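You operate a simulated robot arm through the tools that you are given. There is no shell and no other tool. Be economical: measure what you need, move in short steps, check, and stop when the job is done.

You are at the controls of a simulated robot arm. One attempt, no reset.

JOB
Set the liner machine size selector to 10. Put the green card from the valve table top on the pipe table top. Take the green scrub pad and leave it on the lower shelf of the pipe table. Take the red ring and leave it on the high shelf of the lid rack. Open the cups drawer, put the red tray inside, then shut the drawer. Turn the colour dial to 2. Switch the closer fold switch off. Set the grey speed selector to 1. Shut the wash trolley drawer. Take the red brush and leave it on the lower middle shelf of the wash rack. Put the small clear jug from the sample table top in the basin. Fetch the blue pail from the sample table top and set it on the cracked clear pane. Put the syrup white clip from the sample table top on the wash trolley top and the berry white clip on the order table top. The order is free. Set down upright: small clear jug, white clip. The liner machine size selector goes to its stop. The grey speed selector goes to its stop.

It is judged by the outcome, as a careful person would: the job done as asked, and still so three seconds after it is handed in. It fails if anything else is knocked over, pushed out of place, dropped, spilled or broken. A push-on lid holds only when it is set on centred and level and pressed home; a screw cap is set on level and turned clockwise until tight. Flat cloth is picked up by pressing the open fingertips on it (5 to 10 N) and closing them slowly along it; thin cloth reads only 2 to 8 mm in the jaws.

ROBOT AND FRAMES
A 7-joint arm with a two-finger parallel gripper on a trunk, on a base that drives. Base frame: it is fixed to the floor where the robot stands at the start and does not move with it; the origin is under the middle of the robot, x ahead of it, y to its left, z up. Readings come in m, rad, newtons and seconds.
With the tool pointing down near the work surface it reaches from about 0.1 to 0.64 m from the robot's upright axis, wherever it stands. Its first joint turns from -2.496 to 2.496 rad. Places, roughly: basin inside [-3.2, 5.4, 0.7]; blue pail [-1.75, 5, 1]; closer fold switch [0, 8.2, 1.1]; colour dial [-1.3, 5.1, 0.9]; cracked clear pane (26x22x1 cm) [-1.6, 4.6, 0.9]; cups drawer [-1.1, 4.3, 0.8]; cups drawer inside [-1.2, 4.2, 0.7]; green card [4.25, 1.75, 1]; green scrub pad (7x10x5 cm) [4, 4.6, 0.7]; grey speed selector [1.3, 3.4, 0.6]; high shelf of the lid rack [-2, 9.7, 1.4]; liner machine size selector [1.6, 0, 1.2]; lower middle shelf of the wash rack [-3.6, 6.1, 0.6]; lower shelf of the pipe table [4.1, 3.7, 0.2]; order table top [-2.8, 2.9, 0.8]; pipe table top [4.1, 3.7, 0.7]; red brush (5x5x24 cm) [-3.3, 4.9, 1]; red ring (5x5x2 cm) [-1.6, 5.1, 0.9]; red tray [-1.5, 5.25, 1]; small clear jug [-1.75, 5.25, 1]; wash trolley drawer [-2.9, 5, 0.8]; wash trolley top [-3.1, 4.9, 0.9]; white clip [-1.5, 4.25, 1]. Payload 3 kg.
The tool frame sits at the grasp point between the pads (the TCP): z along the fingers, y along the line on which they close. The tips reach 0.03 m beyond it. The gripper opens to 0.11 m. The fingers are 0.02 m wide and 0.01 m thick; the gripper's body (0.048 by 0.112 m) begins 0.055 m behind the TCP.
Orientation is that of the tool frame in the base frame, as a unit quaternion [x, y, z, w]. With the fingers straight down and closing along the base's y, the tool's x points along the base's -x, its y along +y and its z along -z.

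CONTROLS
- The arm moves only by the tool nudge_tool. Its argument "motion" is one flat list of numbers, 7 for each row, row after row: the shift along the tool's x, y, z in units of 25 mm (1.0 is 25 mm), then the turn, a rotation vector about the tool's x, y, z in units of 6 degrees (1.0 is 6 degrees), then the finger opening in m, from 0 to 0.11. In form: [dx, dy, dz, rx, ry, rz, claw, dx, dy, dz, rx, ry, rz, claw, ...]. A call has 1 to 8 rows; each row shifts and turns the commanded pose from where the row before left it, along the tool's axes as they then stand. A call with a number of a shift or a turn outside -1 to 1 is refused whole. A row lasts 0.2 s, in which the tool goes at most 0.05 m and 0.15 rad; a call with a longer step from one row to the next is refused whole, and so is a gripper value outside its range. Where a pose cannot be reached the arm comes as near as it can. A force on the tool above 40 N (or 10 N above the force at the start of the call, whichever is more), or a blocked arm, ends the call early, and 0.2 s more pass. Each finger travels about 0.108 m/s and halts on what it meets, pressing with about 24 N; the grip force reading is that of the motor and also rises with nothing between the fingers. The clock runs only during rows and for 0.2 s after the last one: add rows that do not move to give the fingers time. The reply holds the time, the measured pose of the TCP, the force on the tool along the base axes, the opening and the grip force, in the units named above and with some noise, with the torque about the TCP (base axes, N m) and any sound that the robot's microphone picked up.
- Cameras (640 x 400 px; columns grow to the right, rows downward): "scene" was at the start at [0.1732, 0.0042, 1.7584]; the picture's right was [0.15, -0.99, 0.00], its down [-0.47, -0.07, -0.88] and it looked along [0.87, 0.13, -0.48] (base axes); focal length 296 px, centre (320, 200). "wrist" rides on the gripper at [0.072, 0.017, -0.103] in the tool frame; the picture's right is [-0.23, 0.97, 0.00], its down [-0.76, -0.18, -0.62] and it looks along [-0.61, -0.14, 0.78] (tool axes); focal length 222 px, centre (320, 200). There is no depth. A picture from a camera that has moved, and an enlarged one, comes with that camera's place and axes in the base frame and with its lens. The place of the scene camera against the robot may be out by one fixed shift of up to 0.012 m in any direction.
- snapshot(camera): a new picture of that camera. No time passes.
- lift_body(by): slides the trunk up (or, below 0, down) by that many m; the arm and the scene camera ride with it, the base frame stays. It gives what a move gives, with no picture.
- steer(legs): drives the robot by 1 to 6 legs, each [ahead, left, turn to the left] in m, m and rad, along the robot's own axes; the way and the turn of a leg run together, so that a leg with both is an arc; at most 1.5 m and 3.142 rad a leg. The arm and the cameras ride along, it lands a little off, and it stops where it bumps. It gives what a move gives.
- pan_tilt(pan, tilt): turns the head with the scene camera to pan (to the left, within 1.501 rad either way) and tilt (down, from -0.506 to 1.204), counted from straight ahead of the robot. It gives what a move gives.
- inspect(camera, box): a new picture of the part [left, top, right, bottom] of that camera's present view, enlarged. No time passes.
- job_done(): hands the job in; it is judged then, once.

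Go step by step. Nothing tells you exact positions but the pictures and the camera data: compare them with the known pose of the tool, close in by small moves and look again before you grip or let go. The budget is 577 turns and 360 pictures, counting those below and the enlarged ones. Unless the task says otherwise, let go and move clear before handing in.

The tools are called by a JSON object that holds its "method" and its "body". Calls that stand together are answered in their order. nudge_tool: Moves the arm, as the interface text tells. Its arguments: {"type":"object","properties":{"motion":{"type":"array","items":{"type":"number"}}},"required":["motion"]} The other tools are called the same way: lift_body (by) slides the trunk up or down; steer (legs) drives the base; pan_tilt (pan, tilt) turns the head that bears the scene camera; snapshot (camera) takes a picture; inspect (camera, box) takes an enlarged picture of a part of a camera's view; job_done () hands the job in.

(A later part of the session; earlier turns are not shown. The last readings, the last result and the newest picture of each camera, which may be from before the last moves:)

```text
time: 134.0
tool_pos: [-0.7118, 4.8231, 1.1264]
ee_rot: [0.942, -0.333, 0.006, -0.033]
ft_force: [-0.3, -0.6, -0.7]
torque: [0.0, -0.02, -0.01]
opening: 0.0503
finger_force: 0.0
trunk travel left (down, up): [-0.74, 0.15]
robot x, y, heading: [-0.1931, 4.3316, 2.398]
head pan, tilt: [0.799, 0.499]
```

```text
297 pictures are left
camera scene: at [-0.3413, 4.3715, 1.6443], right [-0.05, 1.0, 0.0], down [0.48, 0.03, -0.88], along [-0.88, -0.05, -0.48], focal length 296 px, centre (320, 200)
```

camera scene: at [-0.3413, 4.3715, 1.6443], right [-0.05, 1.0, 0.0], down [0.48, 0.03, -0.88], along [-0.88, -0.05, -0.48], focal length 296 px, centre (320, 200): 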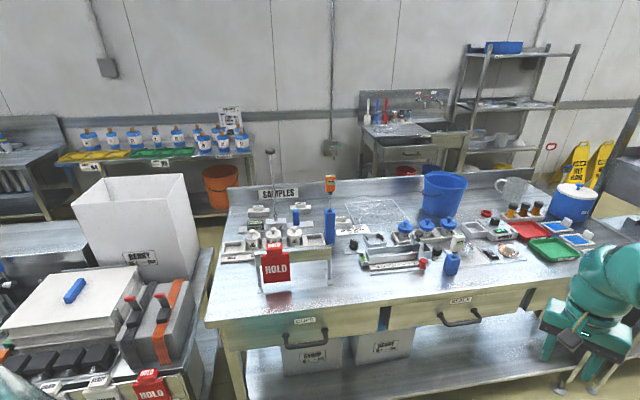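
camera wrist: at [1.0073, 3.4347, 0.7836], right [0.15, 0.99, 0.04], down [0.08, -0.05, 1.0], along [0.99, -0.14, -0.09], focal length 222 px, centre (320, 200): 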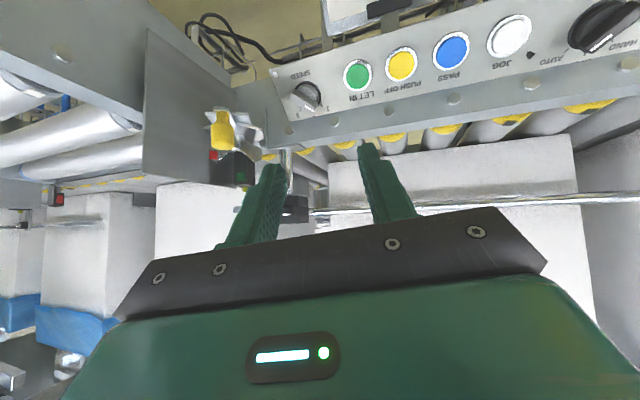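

The sample table is in view. Enlarging its two halves.

{"method": "inspect", "body": {"camera": "scene", "box": [210, 170, 402, 290]}}

{"method": "inspect", "body": {"camera": "scene", "box": [390, 160, 614, 300]}}

{"method": "inspect", "body": {"camera": "scene", "box": [270, 300, 510, 400]}}

```text
3.33 times, centred on (306, 230) of scene
camera zoom: at [-0.3413, 4.3715, 1.6443], right [-0.05, 1.0, 0.0], down [0.48, 0.03, -0.88], along [-0.88, -0.05, -0.48], focal length 988 px, centre (367, 100)
```

zoom: 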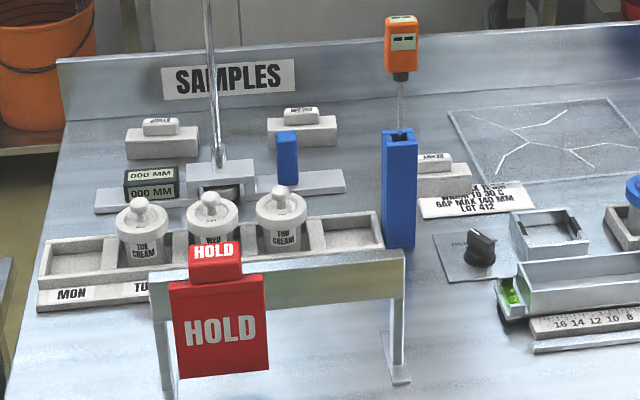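

```text
2.86 times, centred on (502, 230) of scene
camera zoom: at [-0.3413, 4.3715, 1.6443], right [-0.05, 1.0, 0.0], down [0.48, 0.03, -0.88], along [-0.88, -0.05, -0.48], focal length 847 px, centre (-200, 114)
```

zoom: 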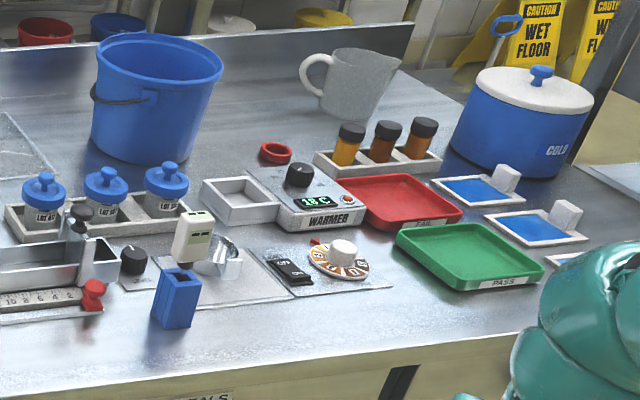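

```text
2.67 times, centred on (390, 350) of scene
camera zoom: at [-0.3413, 4.3715, 1.6443], right [-0.05, 1.0, 0.0], down [0.48, 0.03, -0.88], along [-0.88, -0.05, -0.48], focal length 790 px, centre (133, -200)
```

zoom: 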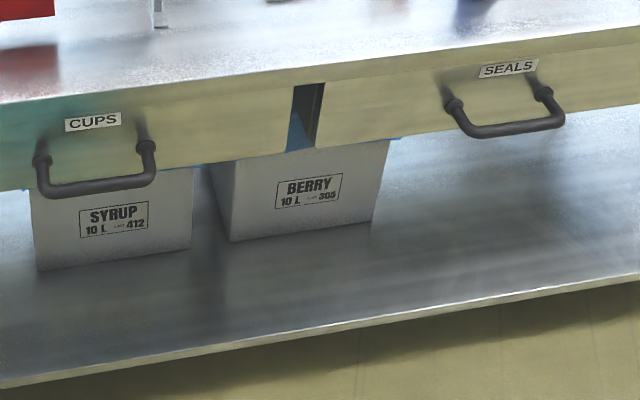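

I've located everything on the sample table. First the colour dial from the front: raise, face the table and slide along to y≈5.1.

{"method": "lift_body", "body": {"by": 0.15}}

{"method": "steer", "body": {"legs": [[0, 0, 0.744], [0, -0.75, 0], [0.35, 0, 0]]}}

{"method": "pan_tilt", "body": {"pan": 0, "tilt": 0.7}}

{"method": "snapshot", "body": {"camera": "scene"}}

{"method": "snapshot", "body": {"camera": "wrist"}}

```text
time: 135.8
tool_pos: [-0.7123, 4.8236, 1.2768]
ee_rot: [0.942, -0.333, 0.006, -0.033]
ft_force: [0.8, -0.7, -0.7]
torque: [0.0, -0.04, -0.01]
opening: 0.0503
finger_force: 0.0
trunk travel left (down, up): [-0.89, 0.0]
robot x, y, heading: [-0.1932, 4.3314, 2.398]
head pan, tilt: [0.799, 0.499]
```

```text
time: 143.7
tool_pos: [-1.2555, 5.0959, 1.275]
ee_rot: [0.999, 0.028, -0.006, -0.034]
ft_force: [-0.5, 0.5, -0.1]
torque: [0.0, -0.01, -0.01]
opening: 0.0498
finger_force: 0.1
trunk travel left (down, up): [-0.89, 0.0]
robot x, y, heading: [-0.5416, 5.0775, 3.127]
head pan, tilt: [0.799, 0.499]
```

```text
time: 144.8
tool_pos: [-1.2553, 5.0966, 1.2758]
ee_rot: [0.999, 0.027, -0.007, -0.033]
ft_force: [0.0, 0.2, -0.5]
torque: [0.0, 0.03, 0.04]
opening: 0.0501
finger_force: 0.0
trunk travel left (down, up): [-0.89, 0.0]
robot x, y, heading: [-0.5418, 5.078, 3.13]
head pan, tilt: [0.0, 0.7]
```

```text
293 pictures are left
camera scene: at [-0.7045, 5.07, 1.7766], right [0.01, 1.0, 0.0], down [0.64, -0.01, -0.77], along [-0.76, 0.01, -0.64], focal length 296 px, centre (320, 200)
```

scene: 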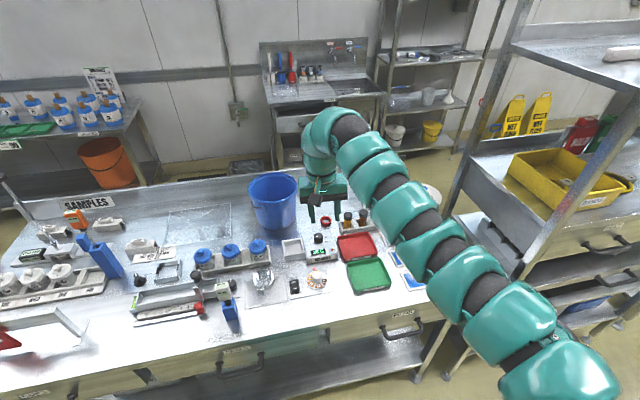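

```text
292 pictures are left
camera wrist: at [-1.1795, 5.0762, 1.3754], right [-0.18, -0.98, -0.06], down [-0.76, 0.1, 0.64], along [-0.62, 0.16, -0.76], focal length 222 px, centre (320, 200)
```

wrist: 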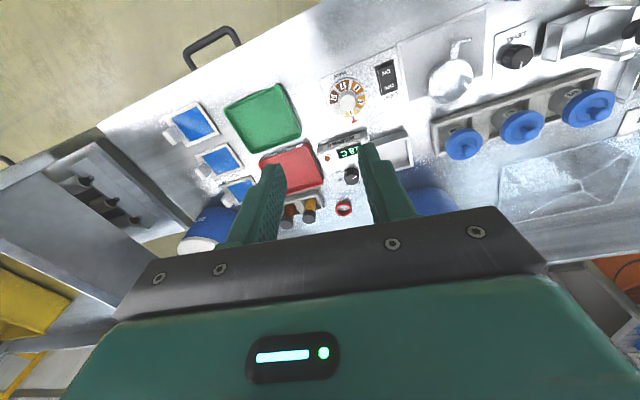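

{"method": "inspect", "body": {"camera": "wrist", "box": [300, 50, 428, 130]}}

{"method": "inspect", "body": {"camera": "scene", "box": [270, 230, 398, 310]}}

```text
5.00 times, centred on (364, 90) of wrist
camera zoom: at [-1.1795, 5.0762, 1.3754], right [-0.18, -0.98, -0.06], down [-0.76, 0.1, 0.64], along [-0.62, 0.16, -0.76], focal length 1111 px, centre (100, 750)
```

zoom: 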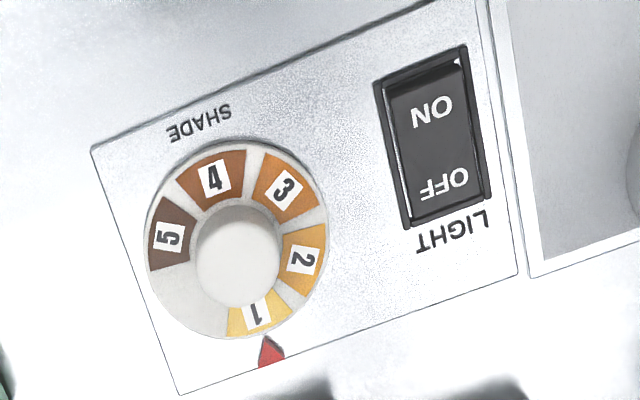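

```text
5.00 times, centred on (334, 270) of scene
camera zoom: at [-0.7045, 5.07, 1.7766], right [0.01, 1.0, 0.0], down [0.64, -0.01, -0.77], along [-0.76, 0.01, -0.64], focal length 1482 px, centre (250, -150)
```

zoom: 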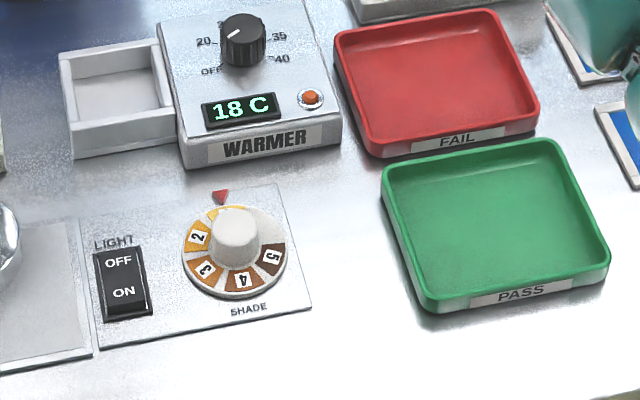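

The dial shows 1 at the red mark; 2 needs a 60° clockwise turn (seen from above). I'll level the tool, centre over the knob at [-1.30, 5.074] and lower.

{"method": "nudge_tool", "body": {"motion": [-0.6, 0.3, 0, -0.63, 0.13, 0, 0.06, -0.6, 0.3, 0, 0, 0, 0, 0.06, -0.65, 0.22, 0, 0, 0, 0, 0.06, 0, 0, 0, 0, 0, 0, 0.06]}}

{"method": "lift_body", "body": {"by": -0.2}}

{"method": "snapshot", "body": {"camera": "wrist"}}

```text
time: 145.8
tool_pos: [-1.3, 5.0744, 1.2765]
ee_rot: [1.0, 0.027, 0.001, 0.0]
ft_force: [1.0, -0.1, -0.2]
torque: [0.01, -0.01, -0.03]
opening: 0.0599
finger_force: 0.1
trunk travel left (down, up): [-0.89, 0.0]
robot x, y, heading: [-0.5451, 5.0775, 3.134]
head pan, tilt: [0.0, 0.7]
```

```text
time: 147.9
tool_pos: [-1.3004, 5.0745, 1.0767]
ee_rot: [1.0, 0.027, 0.002, 0.0]
ft_force: [0.2, -0.2, -0.4]
torque: [0.02, 0.01, -0.01]
opening: 0.0601
finger_force: 0.1
trunk travel left (down, up): [-0.69, 0.2]
robot x, y, heading: [-0.5425, 5.0775, 3.124]
head pan, tilt: [0.0, 0.7]
```

```text
289 pictures are left
camera wrist: at [-1.2264, 5.061, 1.1776], right [-0.17, -0.98, 0.0], down [-0.77, 0.14, 0.62], along [-0.61, 0.11, -0.78], focal length 222 px, centre (320, 200)
```

wrist: 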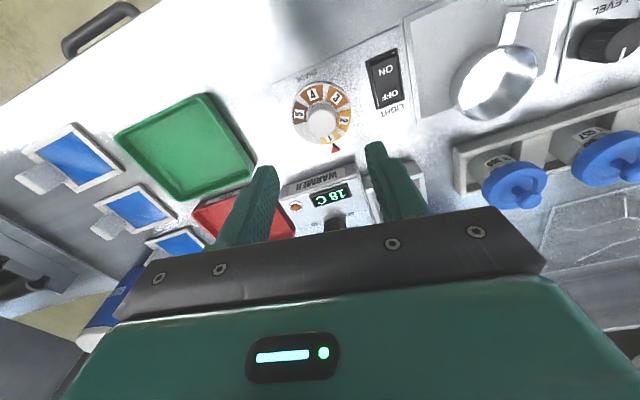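

{"method": "lift_body", "body": {"by": -0.1}}

{"method": "snapshot", "body": {"camera": "wrist"}}

{"method": "inspect", "body": {"camera": "scene", "box": [240, 180, 400, 280]}}

```text
time: 149.3
tool_pos: [-1.3007, 5.0757, 0.9765]
ee_rot: [1.0, 0.027, 0.001, 0.0]
ft_force: [-0.3, 0.5, 0.6]
torque: [0.01, -0.01, 0.0]
opening: 0.0597
finger_force: 0.0
trunk travel left (down, up): [-0.59, 0.3]
robot x, y, heading: [-0.5439, 5.0762, 3.132]
head pan, tilt: [0.0, 0.7]
```

```text
288 pictures are left
camera wrist: at [-1.2264, 5.061, 1.0777], right [-0.17, -0.98, 0.0], down [-0.77, 0.14, 0.62], along [-0.61, 0.11, -0.78], focal length 222 px, centre (320, 200)
```

wrist: 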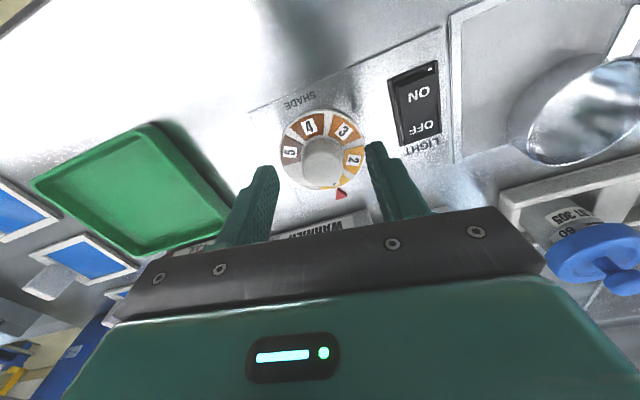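

```text
4.00 times, centred on (320, 230) of scene
camera zoom: at [-0.7042, 5.07, 1.4766], right [0.01, 1.0, 0.0], down [0.64, -0.01, -0.76], along [-0.76, 0.01, -0.64], focal length 1186 px, centre (320, 80)
```

zoom: 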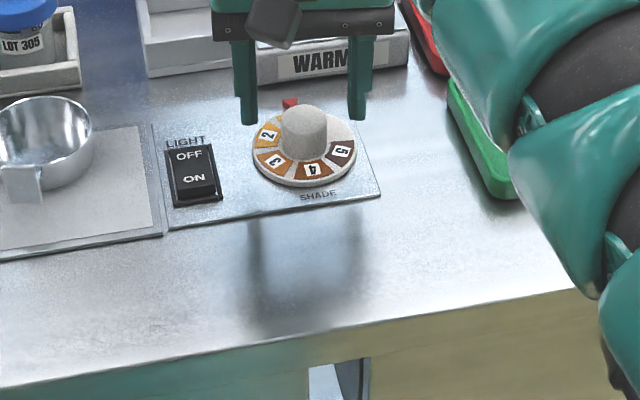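

{"method": "nudge_tool", "body": {"motion": [-0.2, 0, 0.4, 0, 0, 0, 0.06, 0, 0, 0.4, 0, 0, 0, 0.06, 0, 0, 0.4, 0, 0, 0, 0.06, 0, 0, 0, 0, 0, 0, 0.06]}}

{"method": "snapshot", "body": {"camera": "wrist"}}

{"method": "inspect", "body": {"camera": "scene", "box": [240, 180, 400, 280]}}

```text
time: 150.3
tool_pos: [-1.3055, 5.0756, 0.9462]
ee_rot: [1.0, 0.027, 0.001, -0.001]
ft_force: [-0.1, 0.3, 0.6]
torque: [0.02, 0.02, 0.04]
opening: 0.0601
finger_force: 0.1
trunk travel left (down, up): [-0.59, 0.3]
robot x, y, heading: [-0.5416, 5.0777, 3.134]
head pan, tilt: [0.0, 0.7]
```

```text
286 pictures are left
camera wrist: at [-1.2311, 5.061, 1.0472], right [-0.17, -0.98, 0.0], down [-0.77, 0.14, 0.62], along [-0.61, 0.11, -0.78], focal length 222 px, centre (320, 200)
```

wrist: 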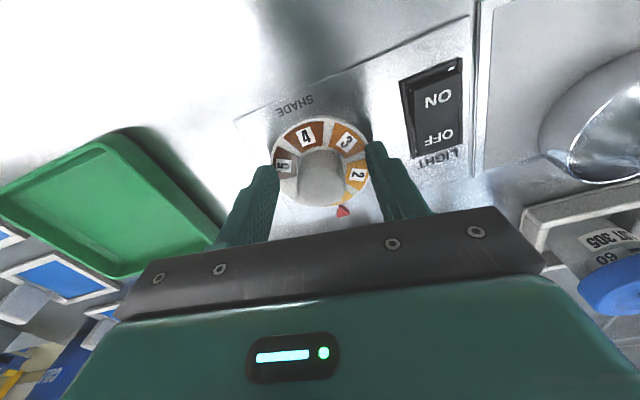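

```text
4.00 times, centred on (320, 230) of scene
camera zoom: at [-0.7044, 5.07, 1.4766], right [0.01, 1.0, 0.0], down [0.64, -0.01, -0.76], along [-0.76, 0.01, -0.64], focal length 1186 px, centre (320, 80)
```

zoom: 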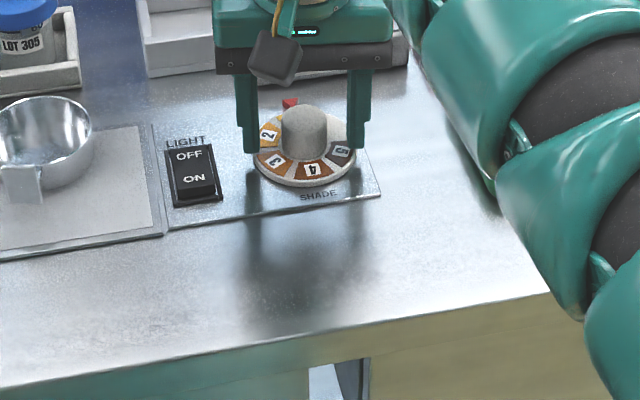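

{"method": "nudge_tool", "body": {"motion": [0, 0, 0, 0, 0, 0, 0.045, 0, 0, 0, 0, 0, 0, 0.03, 0, 0, 0, 0, 0, 0, 0.02, 0, 0, 0, 0, 0, 0, 0.02]}}

{"method": "snapshot", "body": {"camera": "wrist"}}

```text
time: 151.3
tool_pos: [-1.3056, 5.0762, 0.946]
ee_rot: [1.0, 0.026, 0.002, 0.0]
ft_force: [0.7, 4.7, 0.8]
torque: [-0.35, -0.07, -0.11]
opening: 0.0312
finger_force: 45.1
trunk travel left (down, up): [-0.59, 0.3]
robot x, y, heading: [-0.5414, 5.0747, 3.131]
head pan, tilt: [0.0, 0.7]
```

```text
284 pictures are left
camera wrist: at [-1.2312, 5.0619, 1.0473], right [-0.18, -0.98, 0.0], down [-0.77, 0.14, 0.62], along [-0.61, 0.11, -0.78], focal length 222 px, centre (320, 200)
```

wrist: 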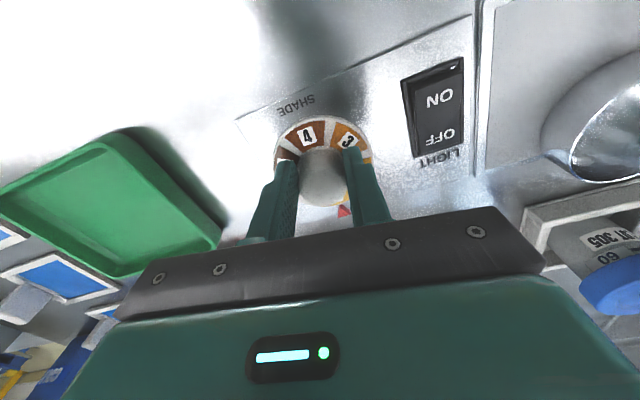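

Gripped. Turning clockwise 60°.

{"method": "nudge_tool", "body": {"motion": [0, 0, 0, 0, 0, 0.8, 0.02, 0, 0, 0, 0, 0, 0.8, 0.02, 0, 0, 0, 0, 0, 0.8, 0.02, 0, 0, 0, 0, 0, 0.8, 0.02, 0, 0, 0, 0, 0, 0.8, 0.02, 0, 0, 0, 0, 0, 0.8, 0.02, 0, 0, 0, 0, 0, 0.8, 0.02, 0, 0, 0, 0, 0, 0.8, 0.02]}}

{"method": "nudge_tool", "body": {"motion": [0, 0, 0, 0, 0, 0.8, 0.02, 0, 0, 0, 0, 0, 0.8, 0.02, 0, 0, 0, 0, 0, 0.8, 0.02, 0, 0, 0, 0, 0, 0.8, 0.02, 0, 0, 0, 0, 0, 0.4, 0.02]}}

{"method": "inspect", "body": {"camera": "scene", "box": [272, 190, 368, 250]}}

```text
time: 153.1
tool_pos: [-1.3072, 5.0699, 0.9463]
ee_rot: [0.953, -0.302, -0.001, 0.0]
ft_force: [-18.2, -21.1, 6.7]
torque: [-1.1, 0.57, 0.24]
opening: 0.0308
finger_force: 44.8
trunk travel left (down, up): [-0.59, 0.3]
robot x, y, heading: [-0.5437, 5.0782, 3.129]
head pan, tilt: [0.0, 0.7]
```

```text
time: 153.7
tool_pos: [-1.3073, 5.0705, 0.945]
ee_rot: [0.932, -0.363, -0.001, 0.003]
ft_force: [-10.4, -7.1, -2.9]
torque: [-0.19, 0.57, 0.09]
opening: 0.031
finger_force: 45.1
trunk travel left (down, up): [-0.59, 0.3]
robot x, y, heading: [-0.5439, 5.0786, 3.131]
head pan, tilt: [0.0, 0.7]
stopped in row 2: the force on the tool passed its limit at 41 N (the readings are from after the stop); the commanded pose is now the measured one
```

```text
6.67 times, centred on (320, 220) of scene
camera zoom: at [-0.7066, 5.0692, 1.4761], right [0.01, 1.0, 0.0], down [0.65, -0.01, -0.76], along [-0.76, 0.01, -0.65], focal length 1976 px, centre (320, 67)
```

zoom: 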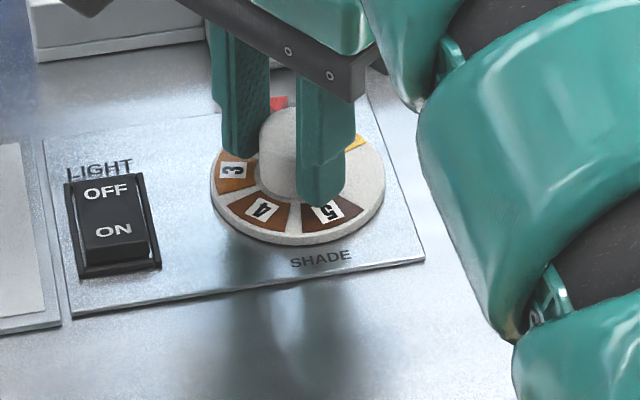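

{"method": "nudge_tool", "body": {"motion": [0, 0.11, 0, 0, 0, 0.4, 0.02, 0, 0, 0, 0, 0, 0.5, 0.02, 0, 0, 0, 0, 0, 0.5, 0.02, 0, 0, 0, 0, 0, 0.5, 0.02, 0, 0, 0, 0, 0, 0.5, 0.02]}}

{"method": "inspect", "body": {"camera": "scene", "box": [272, 190, 368, 250]}}

```text
time: 154.8
tool_pos: [-1.3086, 5.0678, 0.9462]
ee_rot: [0.878, -0.479, 0.0, 0.001]
ft_force: [-11.3, -10.3, -9.0]
torque: [-0.69, -0.1, 0.16]
opening: 0.0307
finger_force: 44.6
trunk travel left (down, up): [-0.59, 0.3]
robot x, y, heading: [-0.5419, 5.0764, 3.128]
head pan, tilt: [0.0, 0.7]
```

```text
6.67 times, centred on (320, 220) of scene
camera zoom: at [-0.7072, 5.0684, 1.4762], right [0.01, 1.0, 0.0], down [0.65, -0.01, -0.76], along [-0.76, 0.01, -0.65], focal length 1976 px, centre (320, 67)
```

zoom: 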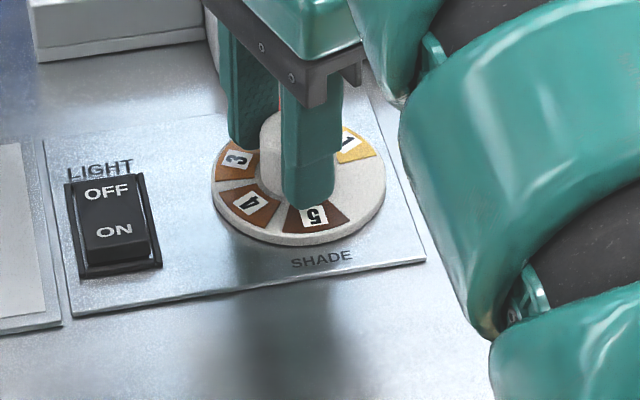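

Turned about 60°. Releasing and lifting to check.

{"method": "nudge_tool", "body": {"motion": [0, 0, 0, 0, 0, 0, 0.04, 0, 0, 0, 0, 0, 0, 0.06, 0, 0, -0.8, 0, 0, 0, 0.06, 0, 0, -1, 0, 0, 0, 0.06, 0, 0, -1, 0, 0, 0, 0.06]}}

{"method": "lift_body", "body": {"by": 0.1}}

{"method": "inspect", "body": {"camera": "wrist", "box": [240, 30, 432, 150]}}

```text
time: 156.1
tool_pos: [-1.306, 5.0693, 1.0169]
ee_rot: [0.878, -0.479, 0.001, 0.0]
ft_force: [0.4, 0.1, 0.6]
torque: [0.02, 0.0, 0.02]
opening: 0.06
finger_force: 0.0
trunk travel left (down, up): [-0.59, 0.3]
robot x, y, heading: [-0.5429, 5.0778, 3.134]
head pan, tilt: [0.0, 0.7]
```

```text
time: 157.4
tool_pos: [-1.3073, 5.0689, 1.1184]
ee_rot: [0.878, -0.479, 0.0, 0.001]
ft_force: [-0.4, 0.6, 0.3]
torque: [0.03, 0.0, -0.03]
opening: 0.0601
finger_force: 0.0
trunk travel left (down, up): [-0.69, 0.2]
robot x, y, heading: [-0.5404, 5.0745, 3.13]
head pan, tilt: [0.0, 0.7]
```

```text
3.33 times, centred on (336, 90) of wrist
camera zoom: at [-1.2809, 4.999, 1.2181], right [-0.94, -0.34, 0.0], down [-0.26, 0.74, 0.62], along [-0.21, 0.58, -0.78], focal length 740 px, centre (267, 567)
```

zoom: 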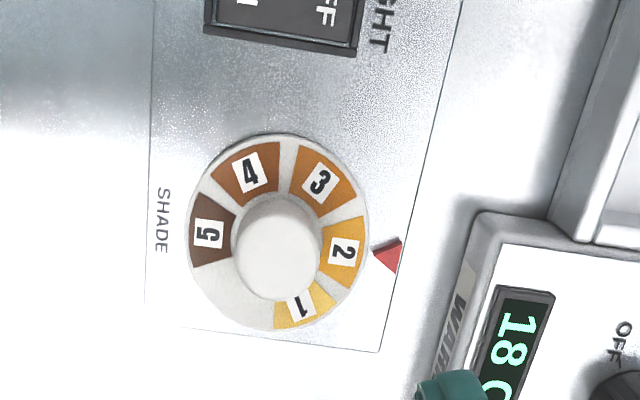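

The dial now shows 2 at the mark. Next I check the red tray's surroundings before planning the drawer.

{"method": "inspect", "body": {"camera": "scene", "box": [300, 130, 460, 230]}}

{"method": "snapshot", "body": {"camera": "wrist"}}

```text
4.00 times, centred on (380, 180) of scene
camera zoom: at [-0.7049, 5.0698, 1.5765], right [0.01, 1.0, 0.0], down [0.64, -0.01, -0.76], along [-0.76, 0.01, -0.64], focal length 1186 px, centre (80, 280)
```

zoom: 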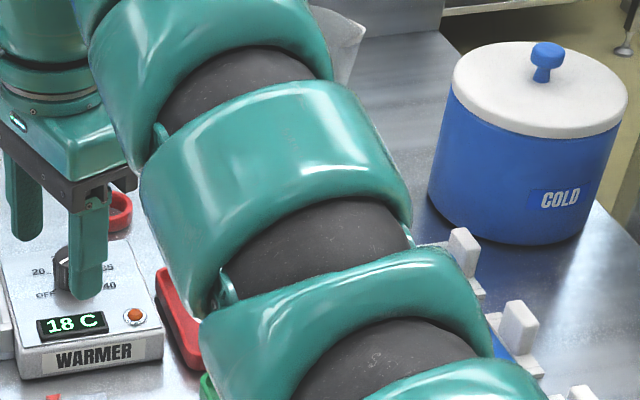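

```text
279 pictures are left
camera wrist: at [-1.2809, 4.999, 1.2181], right [-0.94, -0.34, 0.0], down [-0.26, 0.74, 0.62], along [-0.21, 0.58, -0.78], focal length 222 px, centre (320, 200)
```

wrist: 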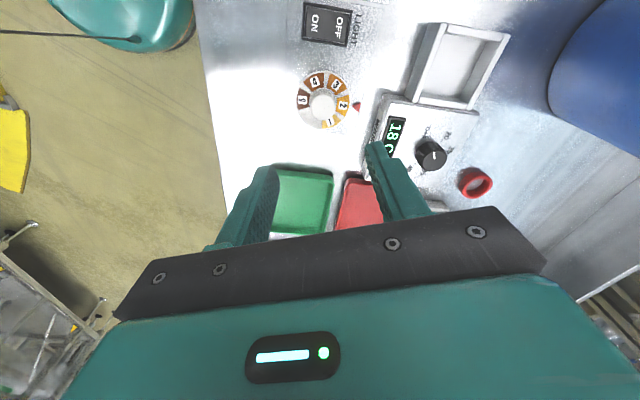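

Now to the cups drawer: back off, slide to y≈4.3, roll the fingers to close along x, and look at the handle.

{"method": "lift_body", "body": {"by": 0.15}}

{"method": "steer", "body": {"legs": [[-0.35, 0, 0], [0, 0.78, 0]]}}

{"method": "nudge_tool", "body": {"motion": [0.5, 0, 0, 0, 0, 0.9, 0.06, 0.5, 0, 0, 0, 0, 0.9, 0.06, 0.5, 0, 0, 0, 0, 0.9, 0.06, 0.5, 0, 0, 0, 0, 0.9, 0.06, 0, 0, 0, 0, 0, 0.9, 0.06, 0, 0, 0, 0, 0, 1, 0.06]}}

{"method": "pan_tilt", "body": {"pan": 0, "tilt": 0.8}}

{"method": "snapshot", "body": {"camera": "scene"}}

```text
time: 159.1
tool_pos: [-1.3075, 5.0698, 1.2668]
ee_rot: [0.878, -0.478, 0.002, 0.001]
ft_force: [0.2, -0.1, -0.2]
torque: [-0.05, 0.0, -0.01]
opening: 0.0601
finger_force: 0.0
trunk travel left (down, up): [-0.84, 0.05]
robot x, y, heading: [-0.5399, 5.0766, 3.13]
head pan, tilt: [0.0, 0.7]
```

```text
time: 165.2
tool_pos: [-0.9599, 4.2778, 1.2664]
ee_rot: [0.879, -0.477, 0.0, 0.002]
ft_force: [0.3, -0.4, -0.4]
torque: [-0.01, 0.0, 0.05]
opening: 0.0601
finger_force: 0.1
trunk travel left (down, up): [-0.84, 0.05]
robot x, y, heading: [-0.1951, 4.2912, 3.133]
head pan, tilt: [0.0, 0.7]
```

```text
time: 166.6
tool_pos: [-0.9377, 4.2329, 1.266]
ee_rot: [-0.707, 0.707, 0.0, -0.002]
ft_force: [0.8, -0.9, -0.3]
torque: [-0.01, -0.03, -0.01]
opening: 0.06
finger_force: 0.1
trunk travel left (down, up): [-0.84, 0.05]
robot x, y, heading: [-0.1936, 4.2913, 3.136]
head pan, tilt: [0.0, 0.7]
```

```text
time: 167.3
tool_pos: [-0.9382, 4.2326, 1.2672]
ee_rot: [0.707, -0.707, 0.0, 0.002]
ft_force: [0.7, 0.2, -0.2]
torque: [0.04, -0.01, 0.03]
opening: 0.0601
finger_force: 0.1
trunk travel left (down, up): [-0.84, 0.05]
robot x, y, heading: [-0.194, 4.2903, 3.138]
head pan, tilt: [0.0, 0.799]
```

```text
278 pictures are left
camera scene: at [-0.3531, 4.2806, 1.7184], right [0.01, 1.0, 0.0], down [0.72, 0.0, -0.7], along [-0.7, 0.0, -0.72], focal length 296 px, centre (320, 200)
```

scene: 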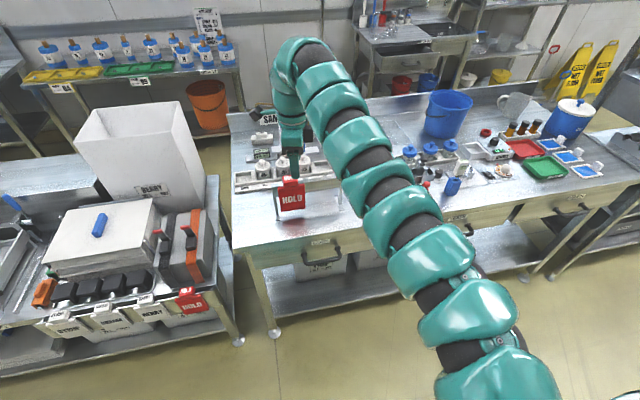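

{"method": "inspect", "body": {"camera": "scene", "box": [270, 220, 398, 300]}}

{"method": "snapshot", "body": {"camera": "wrist"}}

```text
5.00 times, centred on (334, 260) of scene
camera zoom: at [-0.3531, 4.2806, 1.7184], right [0.01, 1.0, 0.0], down [0.72, 0.0, -0.7], along [-0.7, 0.0, -0.72], focal length 1482 px, centre (250, -100)
```

zoom: 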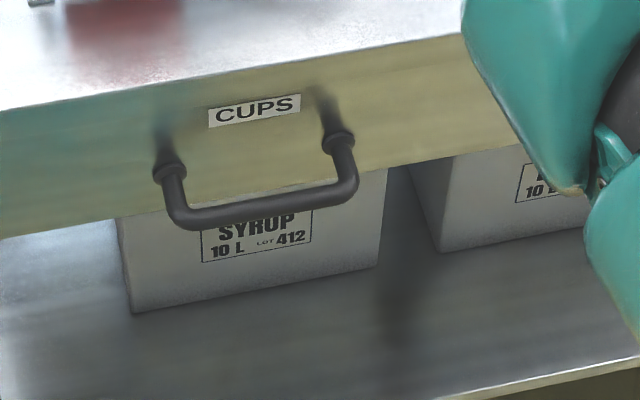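

```text
276 pictures are left
camera wrist: at [-0.9539, 4.1602, 1.3682], right [-0.97, 0.23, 0.0], down [0.18, 0.76, 0.62], along [0.14, 0.6, -0.78], focal length 222 px, centre (320, 200)
```

wrist: 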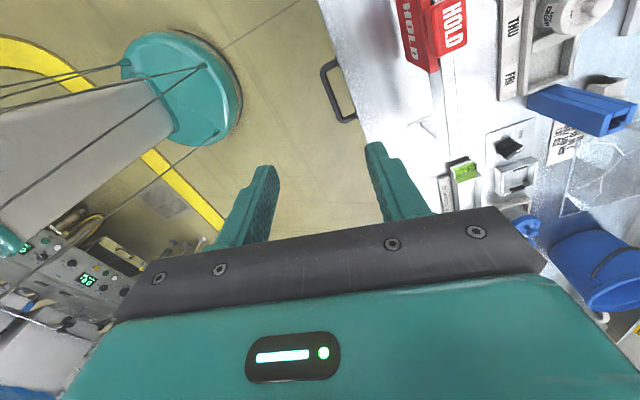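

Bar handle ≈[-0.943, 4.295, 0.775]. I'll tilt the tool ~40° so the body clears the table edge, then lower to just out of the handle.

{"method": "nudge_tool", "body": {"motion": [-0.6, -0.6, 0, 0, 0, 0, 0.05, -0.6, -0.6, 0, 0, 0, 0, 0.05, -0.6, -0.6, 0, -0.9, 0, 0, 0.05, -0.6, -0.6, 0, -0.9, 0, 0, 0.05, 0, 0, 0, -1, 0, 0, 0.05, 0, 0, 0, -1, 0, 0, 0.05, 0, 0, 0, -1, 0, 0, 0.05, 0, 0, 0, -1, 0, 0, 0.05]}}

{"method": "lift_body", "body": {"by": -0.38}}

{"method": "snapshot", "body": {"camera": "wrist"}}

{"method": "snapshot", "body": {"camera": "scene"}}

```text
time: 169.1
tool_pos: [-0.8943, 4.2772, 1.2648]
ee_rot: [-0.705, 0.705, 0.051, -0.053]
ft_force: [-0.5, 1.0, 0.3]
torque: [0.03, -0.04, 0.0]
opening: 0.0501
finger_force: 0.2
out of reach, approached as far as the arm can: row 4, 5, 6, 7, 8
trunk travel left (down, up): [-0.84, 0.05]
robot x, y, heading: [-0.1944, 4.2871, 3.136]
head pan, tilt: [0.0, 0.799]
```

```text
time: 172.8
tool_pos: [-0.8942, 4.2786, 0.8855]
ee_rot: [-0.705, 0.705, 0.05, -0.054]
ft_force: [1.0, 0.1, 0.3]
torque: [0.01, -0.01, -0.01]
opening: 0.0504
finger_force: 0.0
trunk travel left (down, up): [-0.46, 0.43]
robot x, y, heading: [-0.1975, 4.2872, 3.135]
head pan, tilt: [0.0, 0.799]
```

```text
275 pictures are left
camera wrist: at [-0.8946, 4.2053, 0.9888], right [-0.96, 0.23, 0.14], down [0.27, 0.76, 0.59], along [0.03, 0.6, -0.8], focal length 222 px, centre (320, 200)
```

wrist: 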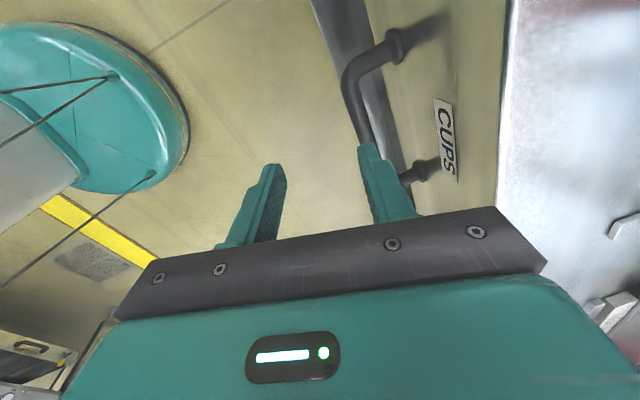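

```text
274 pictures are left
camera scene: at [-0.3529, 4.2805, 1.3384], right [0.01, 1.0, 0.0], down [0.72, 0.0, -0.7], along [-0.7, 0.0, -0.72], focal length 296 px, centre (320, 200)
```

scene: 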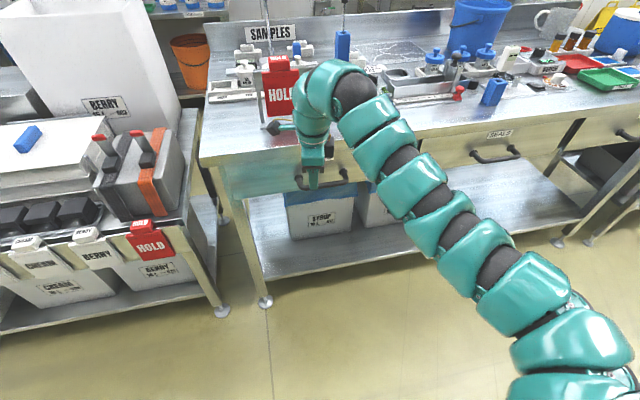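

The tilt is limited with the arm high relative to its shoulder. I'll raise the trunk and lower the arm to gain freedom.

{"method": "lift_body", "body": {"by": 0.3}}

{"method": "nudge_tool", "body": {"motion": [0, -0.2, 1, 0, 0, 0, 0.05, 0, -0.2, 1, 0, 0, 0, 0.05, 0, 0, 1, 0, 0, 0, 0.05, 0, 0, 1, 0, 0, 0, 0.05, 0, 0, 1, 0, 0, 0, 0.05, 0, 0, 1, 0, 0, 0, 0.05, 0, 0, 1, 0, 0, 0, 0.05, 0, 0, 1, 0, 0, 0, 0.05]}}

{"method": "nudge_tool", "body": {"motion": [0, 0, 1, 0, 0, 0, 0.05, 0, 0, 1, 0, 0, 0, 0.05, 0, 0, 0, -1, 0, 0, 0.05, 0, 0, 0, -1, 0, 0, 0.05, 0, 0, 0, -1, 0, 0, 0.05, 0, 0, 0, -1, 0, 0, 0.05, 0, 0, 0, -1, 0, 0, 0.05]}}

{"method": "snapshot", "body": {"camera": "wrist"}}

{"method": "snapshot", "body": {"camera": "scene"}}

```text
time: 175.8
tool_pos: [-0.8944, 4.2776, 1.1851]
ee_rot: [-0.705, 0.705, 0.05, -0.053]
ft_force: [0.1, -0.8, -0.8]
torque: [-0.05, 0.04, 0.01]
opening: 0.05
finger_force: 0.0
trunk travel left (down, up): [-0.76, 0.13]
robot x, y, heading: [-0.1959, 4.2885, 3.136]
head pan, tilt: [0.0, 0.799]
```

```text
time: 177.6
tool_pos: [-0.915, 4.2786, 1.0381]
ee_rot: [0.706, -0.705, -0.05, 0.053]
ft_force: [-0.4, 0.0, -0.4]
torque: [0.0, 0.0, -0.01]
opening: 0.0501
finger_force: 0.1
out of reach, approached as far as the arm can: row 1, 2
trunk travel left (down, up): [-0.76, 0.13]
robot x, y, heading: [-0.1987, 4.2889, 3.134]
head pan, tilt: [0.0, 0.799]
```

```text
time: 179.2
tool_pos: [-0.9243, 4.2788, 0.9909]
ee_rot: [-0.667, 0.668, 0.233, -0.235]
ft_force: [-1.0, -0.8, -0.5]
torque: [-0.02, 0.01, -0.04]
opening: 0.0502
finger_force: 0.0
trunk travel left (down, up): [-0.76, 0.13]
robot x, y, heading: [-0.1911, 4.2869, 3.136]
head pan, tilt: [0.0, 0.799]
```

```text
273 pictures are left
camera wrist: at [-0.8714, 4.2054, 1.0801], right [-0.76, 0.23, 0.61], down [0.53, 0.76, 0.37], along [-0.38, 0.61, -0.7], focal length 222 px, centre (320, 200)
```

wrist: 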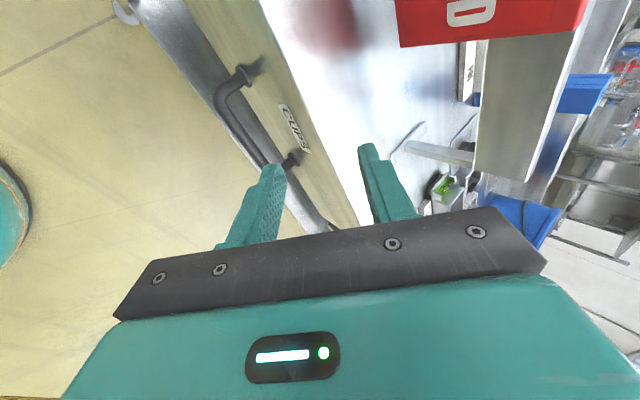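

```text
272 pictures are left
camera scene: at [-0.3525, 4.2805, 1.6384], right [0.01, 1.0, 0.0], down [0.72, 0.0, -0.7], along [-0.7, 0.0, -0.72], focal length 296 px, centre (320, 200)
```

scene: 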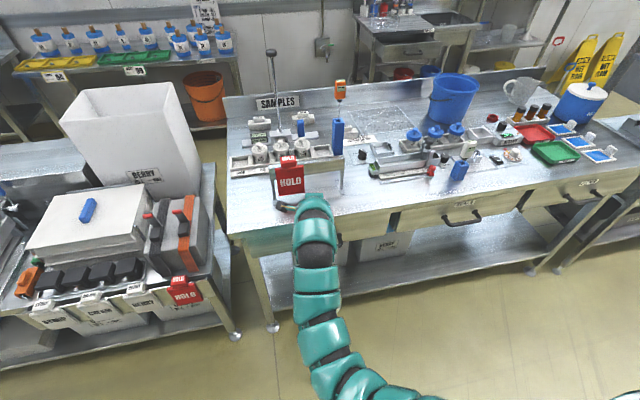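

{"method": "nudge_tool", "body": {"motion": [-0.2, -1, 0, 0, 0, 0, 0.05, -0.2, -1, 0, 0, 0, 0, 0.05, 0, -1, 0.3, 0, 0, 0, 0.05, 0, -0.9, 0.7, 0, 0, 0, 0.05, 0, -0.6, 1, 0, 0, 0, 0.05, 0, 0, 1, 0, 0, 0, 0.05, 0, 0, 0.8, 0, 0, 0, 0.05]}}

{"method": "snapshot", "body": {"camera": "wrist"}}

{"method": "snapshot", "body": {"camera": "scene"}}

```text
time: 180.8
tool_pos: [-0.8955, 4.2863, 0.8451]
ee_rot: [-0.668, 0.668, 0.232, -0.234]
ft_force: [0.3, -0.2, 0.0]
torque: [-0.04, 0.0, 0.02]
opening: 0.0502
finger_force: 0.1
trunk travel left (down, up): [-0.76, 0.13]
robot x, y, heading: [-0.1986, 4.2868, 3.136]
head pan, tilt: [0.0, 0.799]
```

```text
271 pictures are left
camera wrist: at [-0.8434, 4.214, 0.9343], right [-0.76, 0.23, 0.6], down [0.53, 0.76, 0.38], along [-0.37, 0.61, -0.7], focal length 222 px, centre (320, 200)
```

wrist: 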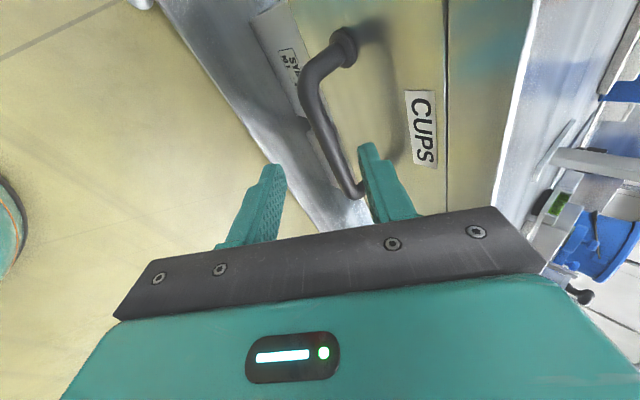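

```text
270 pictures are left
camera scene: at [-0.3533, 4.2806, 1.6383], right [0.01, 1.0, 0.0], down [0.72, 0.0, -0.7], along [-0.7, 0.0, -0.72], focal length 296 px, centre (320, 200)
```

scene: 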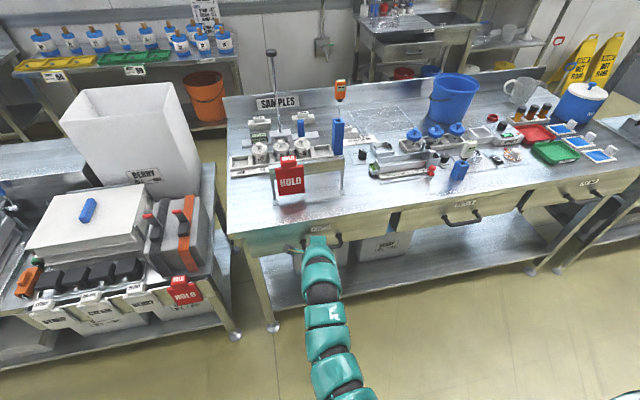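

{"method": "nudge_tool", "body": {"motion": [0, 0.2, 0.6, 0, 0, 0, 0.042, 0, 0, 0.8, 0, 0, 0, 0.042, 0, 0, 0.6, 0, 0, 0, 0.042, 0, 0, 0, 0, 0, 0, 0.042]}}

{"method": "snapshot", "body": {"camera": "wrist"}}

```text
time: 181.8
tool_pos: [-0.9297, 4.2864, 0.8085]
ee_rot: [-0.667, 0.668, 0.232, -0.234]
ft_force: [-0.2, 0.0, -0.5]
torque: [0.05, 0.0, 0.01]
opening: 0.0419
finger_force: 0.1
trunk travel left (down, up): [-0.76, 0.13]
robot x, y, heading: [-0.1942, 4.2839, 3.139]
head pan, tilt: [0.0, 0.799]
```

```text
269 pictures are left
camera wrist: at [-0.8768, 4.2141, 0.8986], right [-0.76, 0.23, 0.6], down [0.53, 0.76, 0.38], along [-0.38, 0.6, -0.7], focal length 222 px, centre (320, 200)
```

wrist: 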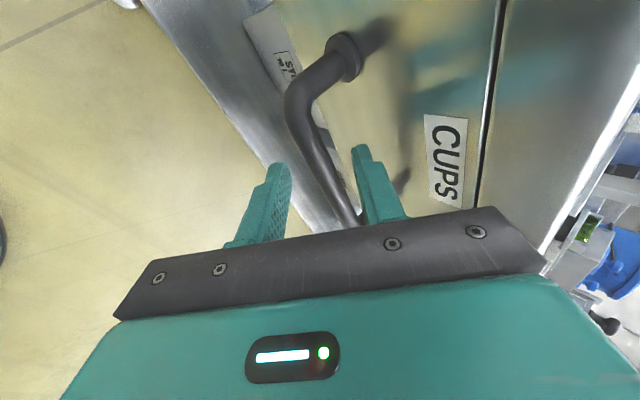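

{"method": "nudge_tool", "body": {"motion": [0, 0, 0.4, 0, 0, 0, 0.042, 0, 0, 0.3, 0, 0, 0, 0.042, 0, 0, 0, 0, 0, 0, 0.03, 0, 0, 0, 0, 0, 0, 0.01, 0, 0, 0, 0, 0, 0, 0.005, 0, 0, 0, 0, 0, 0, 0.005]}}

{"method": "snapshot", "body": {"camera": "wrist"}}

```text
time: 183.2
tool_pos: [-0.9418, 4.2876, 0.7956]
ee_rot: [0.668, -0.667, -0.233, 0.233]
ft_force: [-3.2, 0.5, 3.1]
torque: [0.63, 0.22, 0.83]
opening: 0.0189
finger_force: 45.0
trunk travel left (down, up): [-0.76, 0.13]
robot x, y, heading: [-0.1968, 4.292, 3.133]
head pan, tilt: [0.0, 0.799]
```

```text
268 pictures are left
camera wrist: at [-0.8886, 4.2143, 0.8841], right [-0.76, 0.23, 0.61], down [0.53, 0.76, 0.38], along [-0.38, 0.61, -0.7], focal length 222 px, centre (320, 200)
```

wrist: 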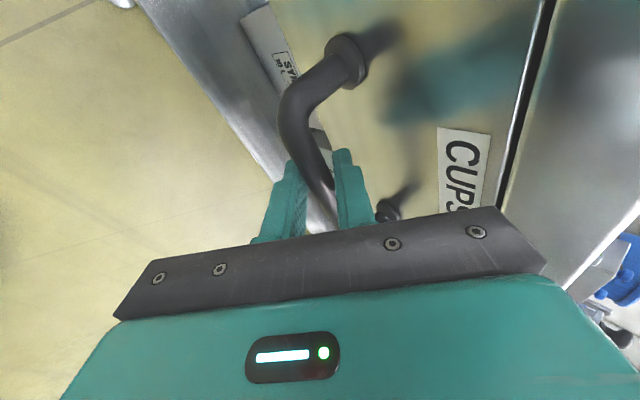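

The bar is gripped. Pulling the drawer open by driving back.

{"method": "steer", "body": {"legs": [[-0.15, 0, 0]]}}

{"method": "snapshot", "body": {"camera": "scene"}}

```text
time: 184.3
tool_pos: [-0.8545, 4.3004, 0.7951]
ee_rot: [-0.664, 0.67, 0.239, -0.228]
ft_force: [1.4, 1.8, -5.5]
torque: [0.78, -0.13, 0.77]
opening: 0.019
finger_force: 45.0
trunk travel left (down, up): [-0.76, 0.13]
robot x, y, heading: [-0.11, 4.29, 3.13]
head pan, tilt: [0.0, 0.799]
stopped in leg 1: the force on the tool passed its limit at 50 N (the readings are from after the stop); the commanded pose is now the measured one
```

```text
267 pictures are left
camera scene: at [-0.2649, 4.2821, 1.6382], right [0.01, 1.0, 0.0], down [0.72, -0.01, -0.7], along [-0.7, 0.01, -0.72], focal length 296 px, centre (320, 200)
```

scene: 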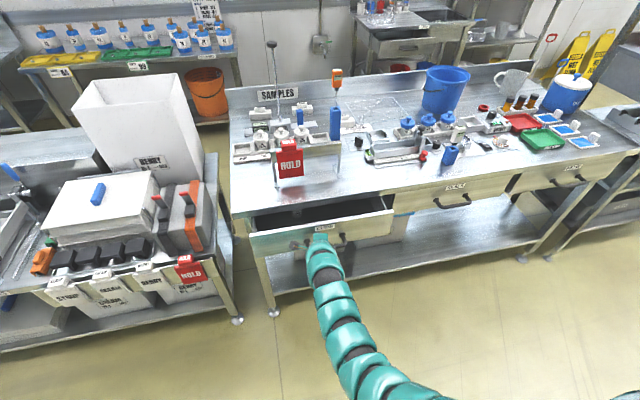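

The table is rotated ~13°, so the drawer slides toward (+0.97,+0.23). Continue pulling along that direction.

{"method": "steer", "body": {"legs": [[-0.097, -0.023, 0]]}}

{"method": "steer", "body": {"legs": [[-0.097, -0.023, 0]]}}

{"method": "snapshot", "body": {"camera": "scene"}}

```text
time: 185.5
tool_pos: [-0.7582, 4.3216, 0.7958]
ee_rot: [-0.664, 0.671, 0.238, -0.228]
ft_force: [-0.2, -6.1, -17.5]
torque: [0.65, 0.11, 0.81]
opening: 0.0188
finger_force: 44.8
trunk travel left (down, up): [-0.76, 0.13]
robot x, y, heading: [-0.0098, 4.3126, 3.132]
head pan, tilt: [0.0, 0.799]
```

```text
time: 186.6
tool_pos: [-0.6616, 4.3408, 0.7939]
ee_rot: [-0.664, 0.671, 0.237, -0.229]
ft_force: [2.3, -11.5, -6.6]
torque: [0.4, 0.07, 1.02]
opening: 0.019
finger_force: 44.9
trunk travel left (down, up): [-0.76, 0.13]
robot x, y, heading: [0.0859, 4.3344, 3.132]
head pan, tilt: [0.0, 0.799]
```

```text
266 pictures are left
camera scene: at [-0.0711, 4.3246, 1.6384], right [0.01, 1.0, 0.0], down [0.72, -0.01, -0.7], along [-0.7, 0.01, -0.72], focal length 296 px, centre (320, 200)
```

scene: 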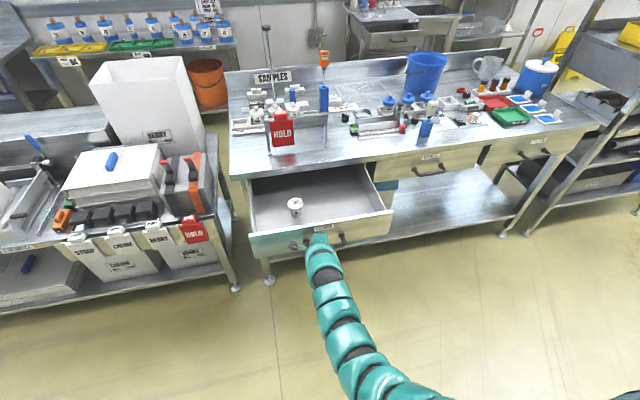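

The drawer is open ~0.29 m, with a small white item inside. Releasing and withdrawing.

{"method": "nudge_tool", "body": {"motion": [0, 0, 0, 0, 0, 0, 0.042, 0, 0, -0.8, 0, 0, 0, 0.045, 0, 0, -1, 0, 0, 0, 0.05, 0, 0, -1, 0, 0, 0, 0.05, 0, 0, -1, 0, 0, 0, 0.05, 0, 0, -1, 0, 0, 0, 0.05, 0, 0, -1, 0, 0, 0, 0.05]}}

{"method": "lift_body", "body": {"by": 0.13}}

{"method": "inspect", "body": {"camera": "scene", "box": [220, 140, 412, 260]}}

```text
time: 188.2
tool_pos: [-0.5701, 4.3407, 0.9072]
ee_rot: [-0.664, 0.671, 0.237, -0.229]
ft_force: [0.0, -0.1, 0.6]
torque: [0.0, 0.02, -0.01]
opening: 0.0502
finger_force: 0.2
trunk travel left (down, up): [-0.76, 0.13]
robot x, y, heading: [0.0857, 4.3338, 3.136]
head pan, tilt: [0.0, 0.799]
```

```text
time: 189.8
tool_pos: [-0.5708, 4.3407, 1.0377]
ee_rot: [-0.664, 0.671, 0.236, -0.229]
ft_force: [0.3, 0.4, -0.3]
torque: [-0.02, -0.01, 0.01]
opening: 0.0503
finger_force: 0.2
trunk travel left (down, up): [-0.89, 0.0]
robot x, y, heading: [0.0848, 4.3352, 3.133]
head pan, tilt: [0.0, 0.799]
```

```text
3.33 times, centred on (316, 200) of scene
camera zoom: at [-0.0721, 4.3257, 1.7683], right [0.01, 1.0, 0.0], down [0.72, -0.01, -0.7], along [-0.7, 0.01, -0.72], focal length 988 px, centre (333, 200)
```

zoom: 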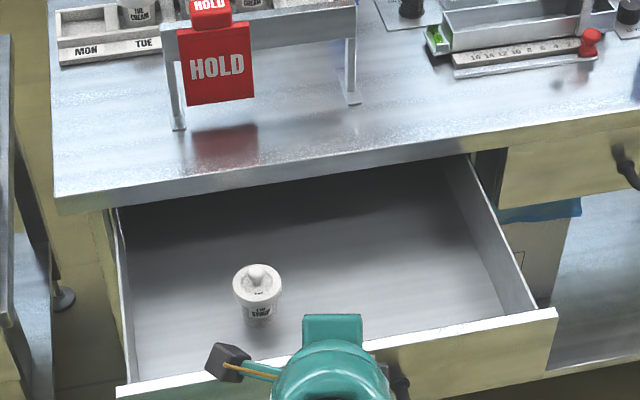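

Now fetch the red tray. I'll return the tool to vertical and roll it back so that it closes along the table's length.

{"method": "nudge_tool", "body": {"motion": [0, 0, -1, 1, 0, -1, 0.05, 0, 0, -1, 1, 0, -1, 0.05, 0, 0, -1, 1, 0, -1, 0.05, 0, 0, -1, 1, 0, -1, 0.05, 0, 0, -1, 1, 0, -1, 0.05, 0, 0, -0.5, 1, 0, -1, 0.05, 0, 0, 0, 0.4, 0, -1, 0.05, 0, 0, 0, 0, 0, -1, 0.05]}}

```text
time: 191.6
tool_pos: [-0.5004, 4.3482, 1.1256]
ee_rot: [0.911, -0.397, -0.081, -0.075]
ft_force: [0.0, -0.2, 0.4]
torque: [0.0, 0.02, 0.03]
opening: 0.0502
finger_force: 0.0
out of reach, approached as far as the arm can: row 6, 7
trunk travel left (down, up): [-0.89, 0.0]
robot x, y, heading: [0.0861, 4.3337, 3.131]
head pan, tilt: [0.0, 0.799]
```

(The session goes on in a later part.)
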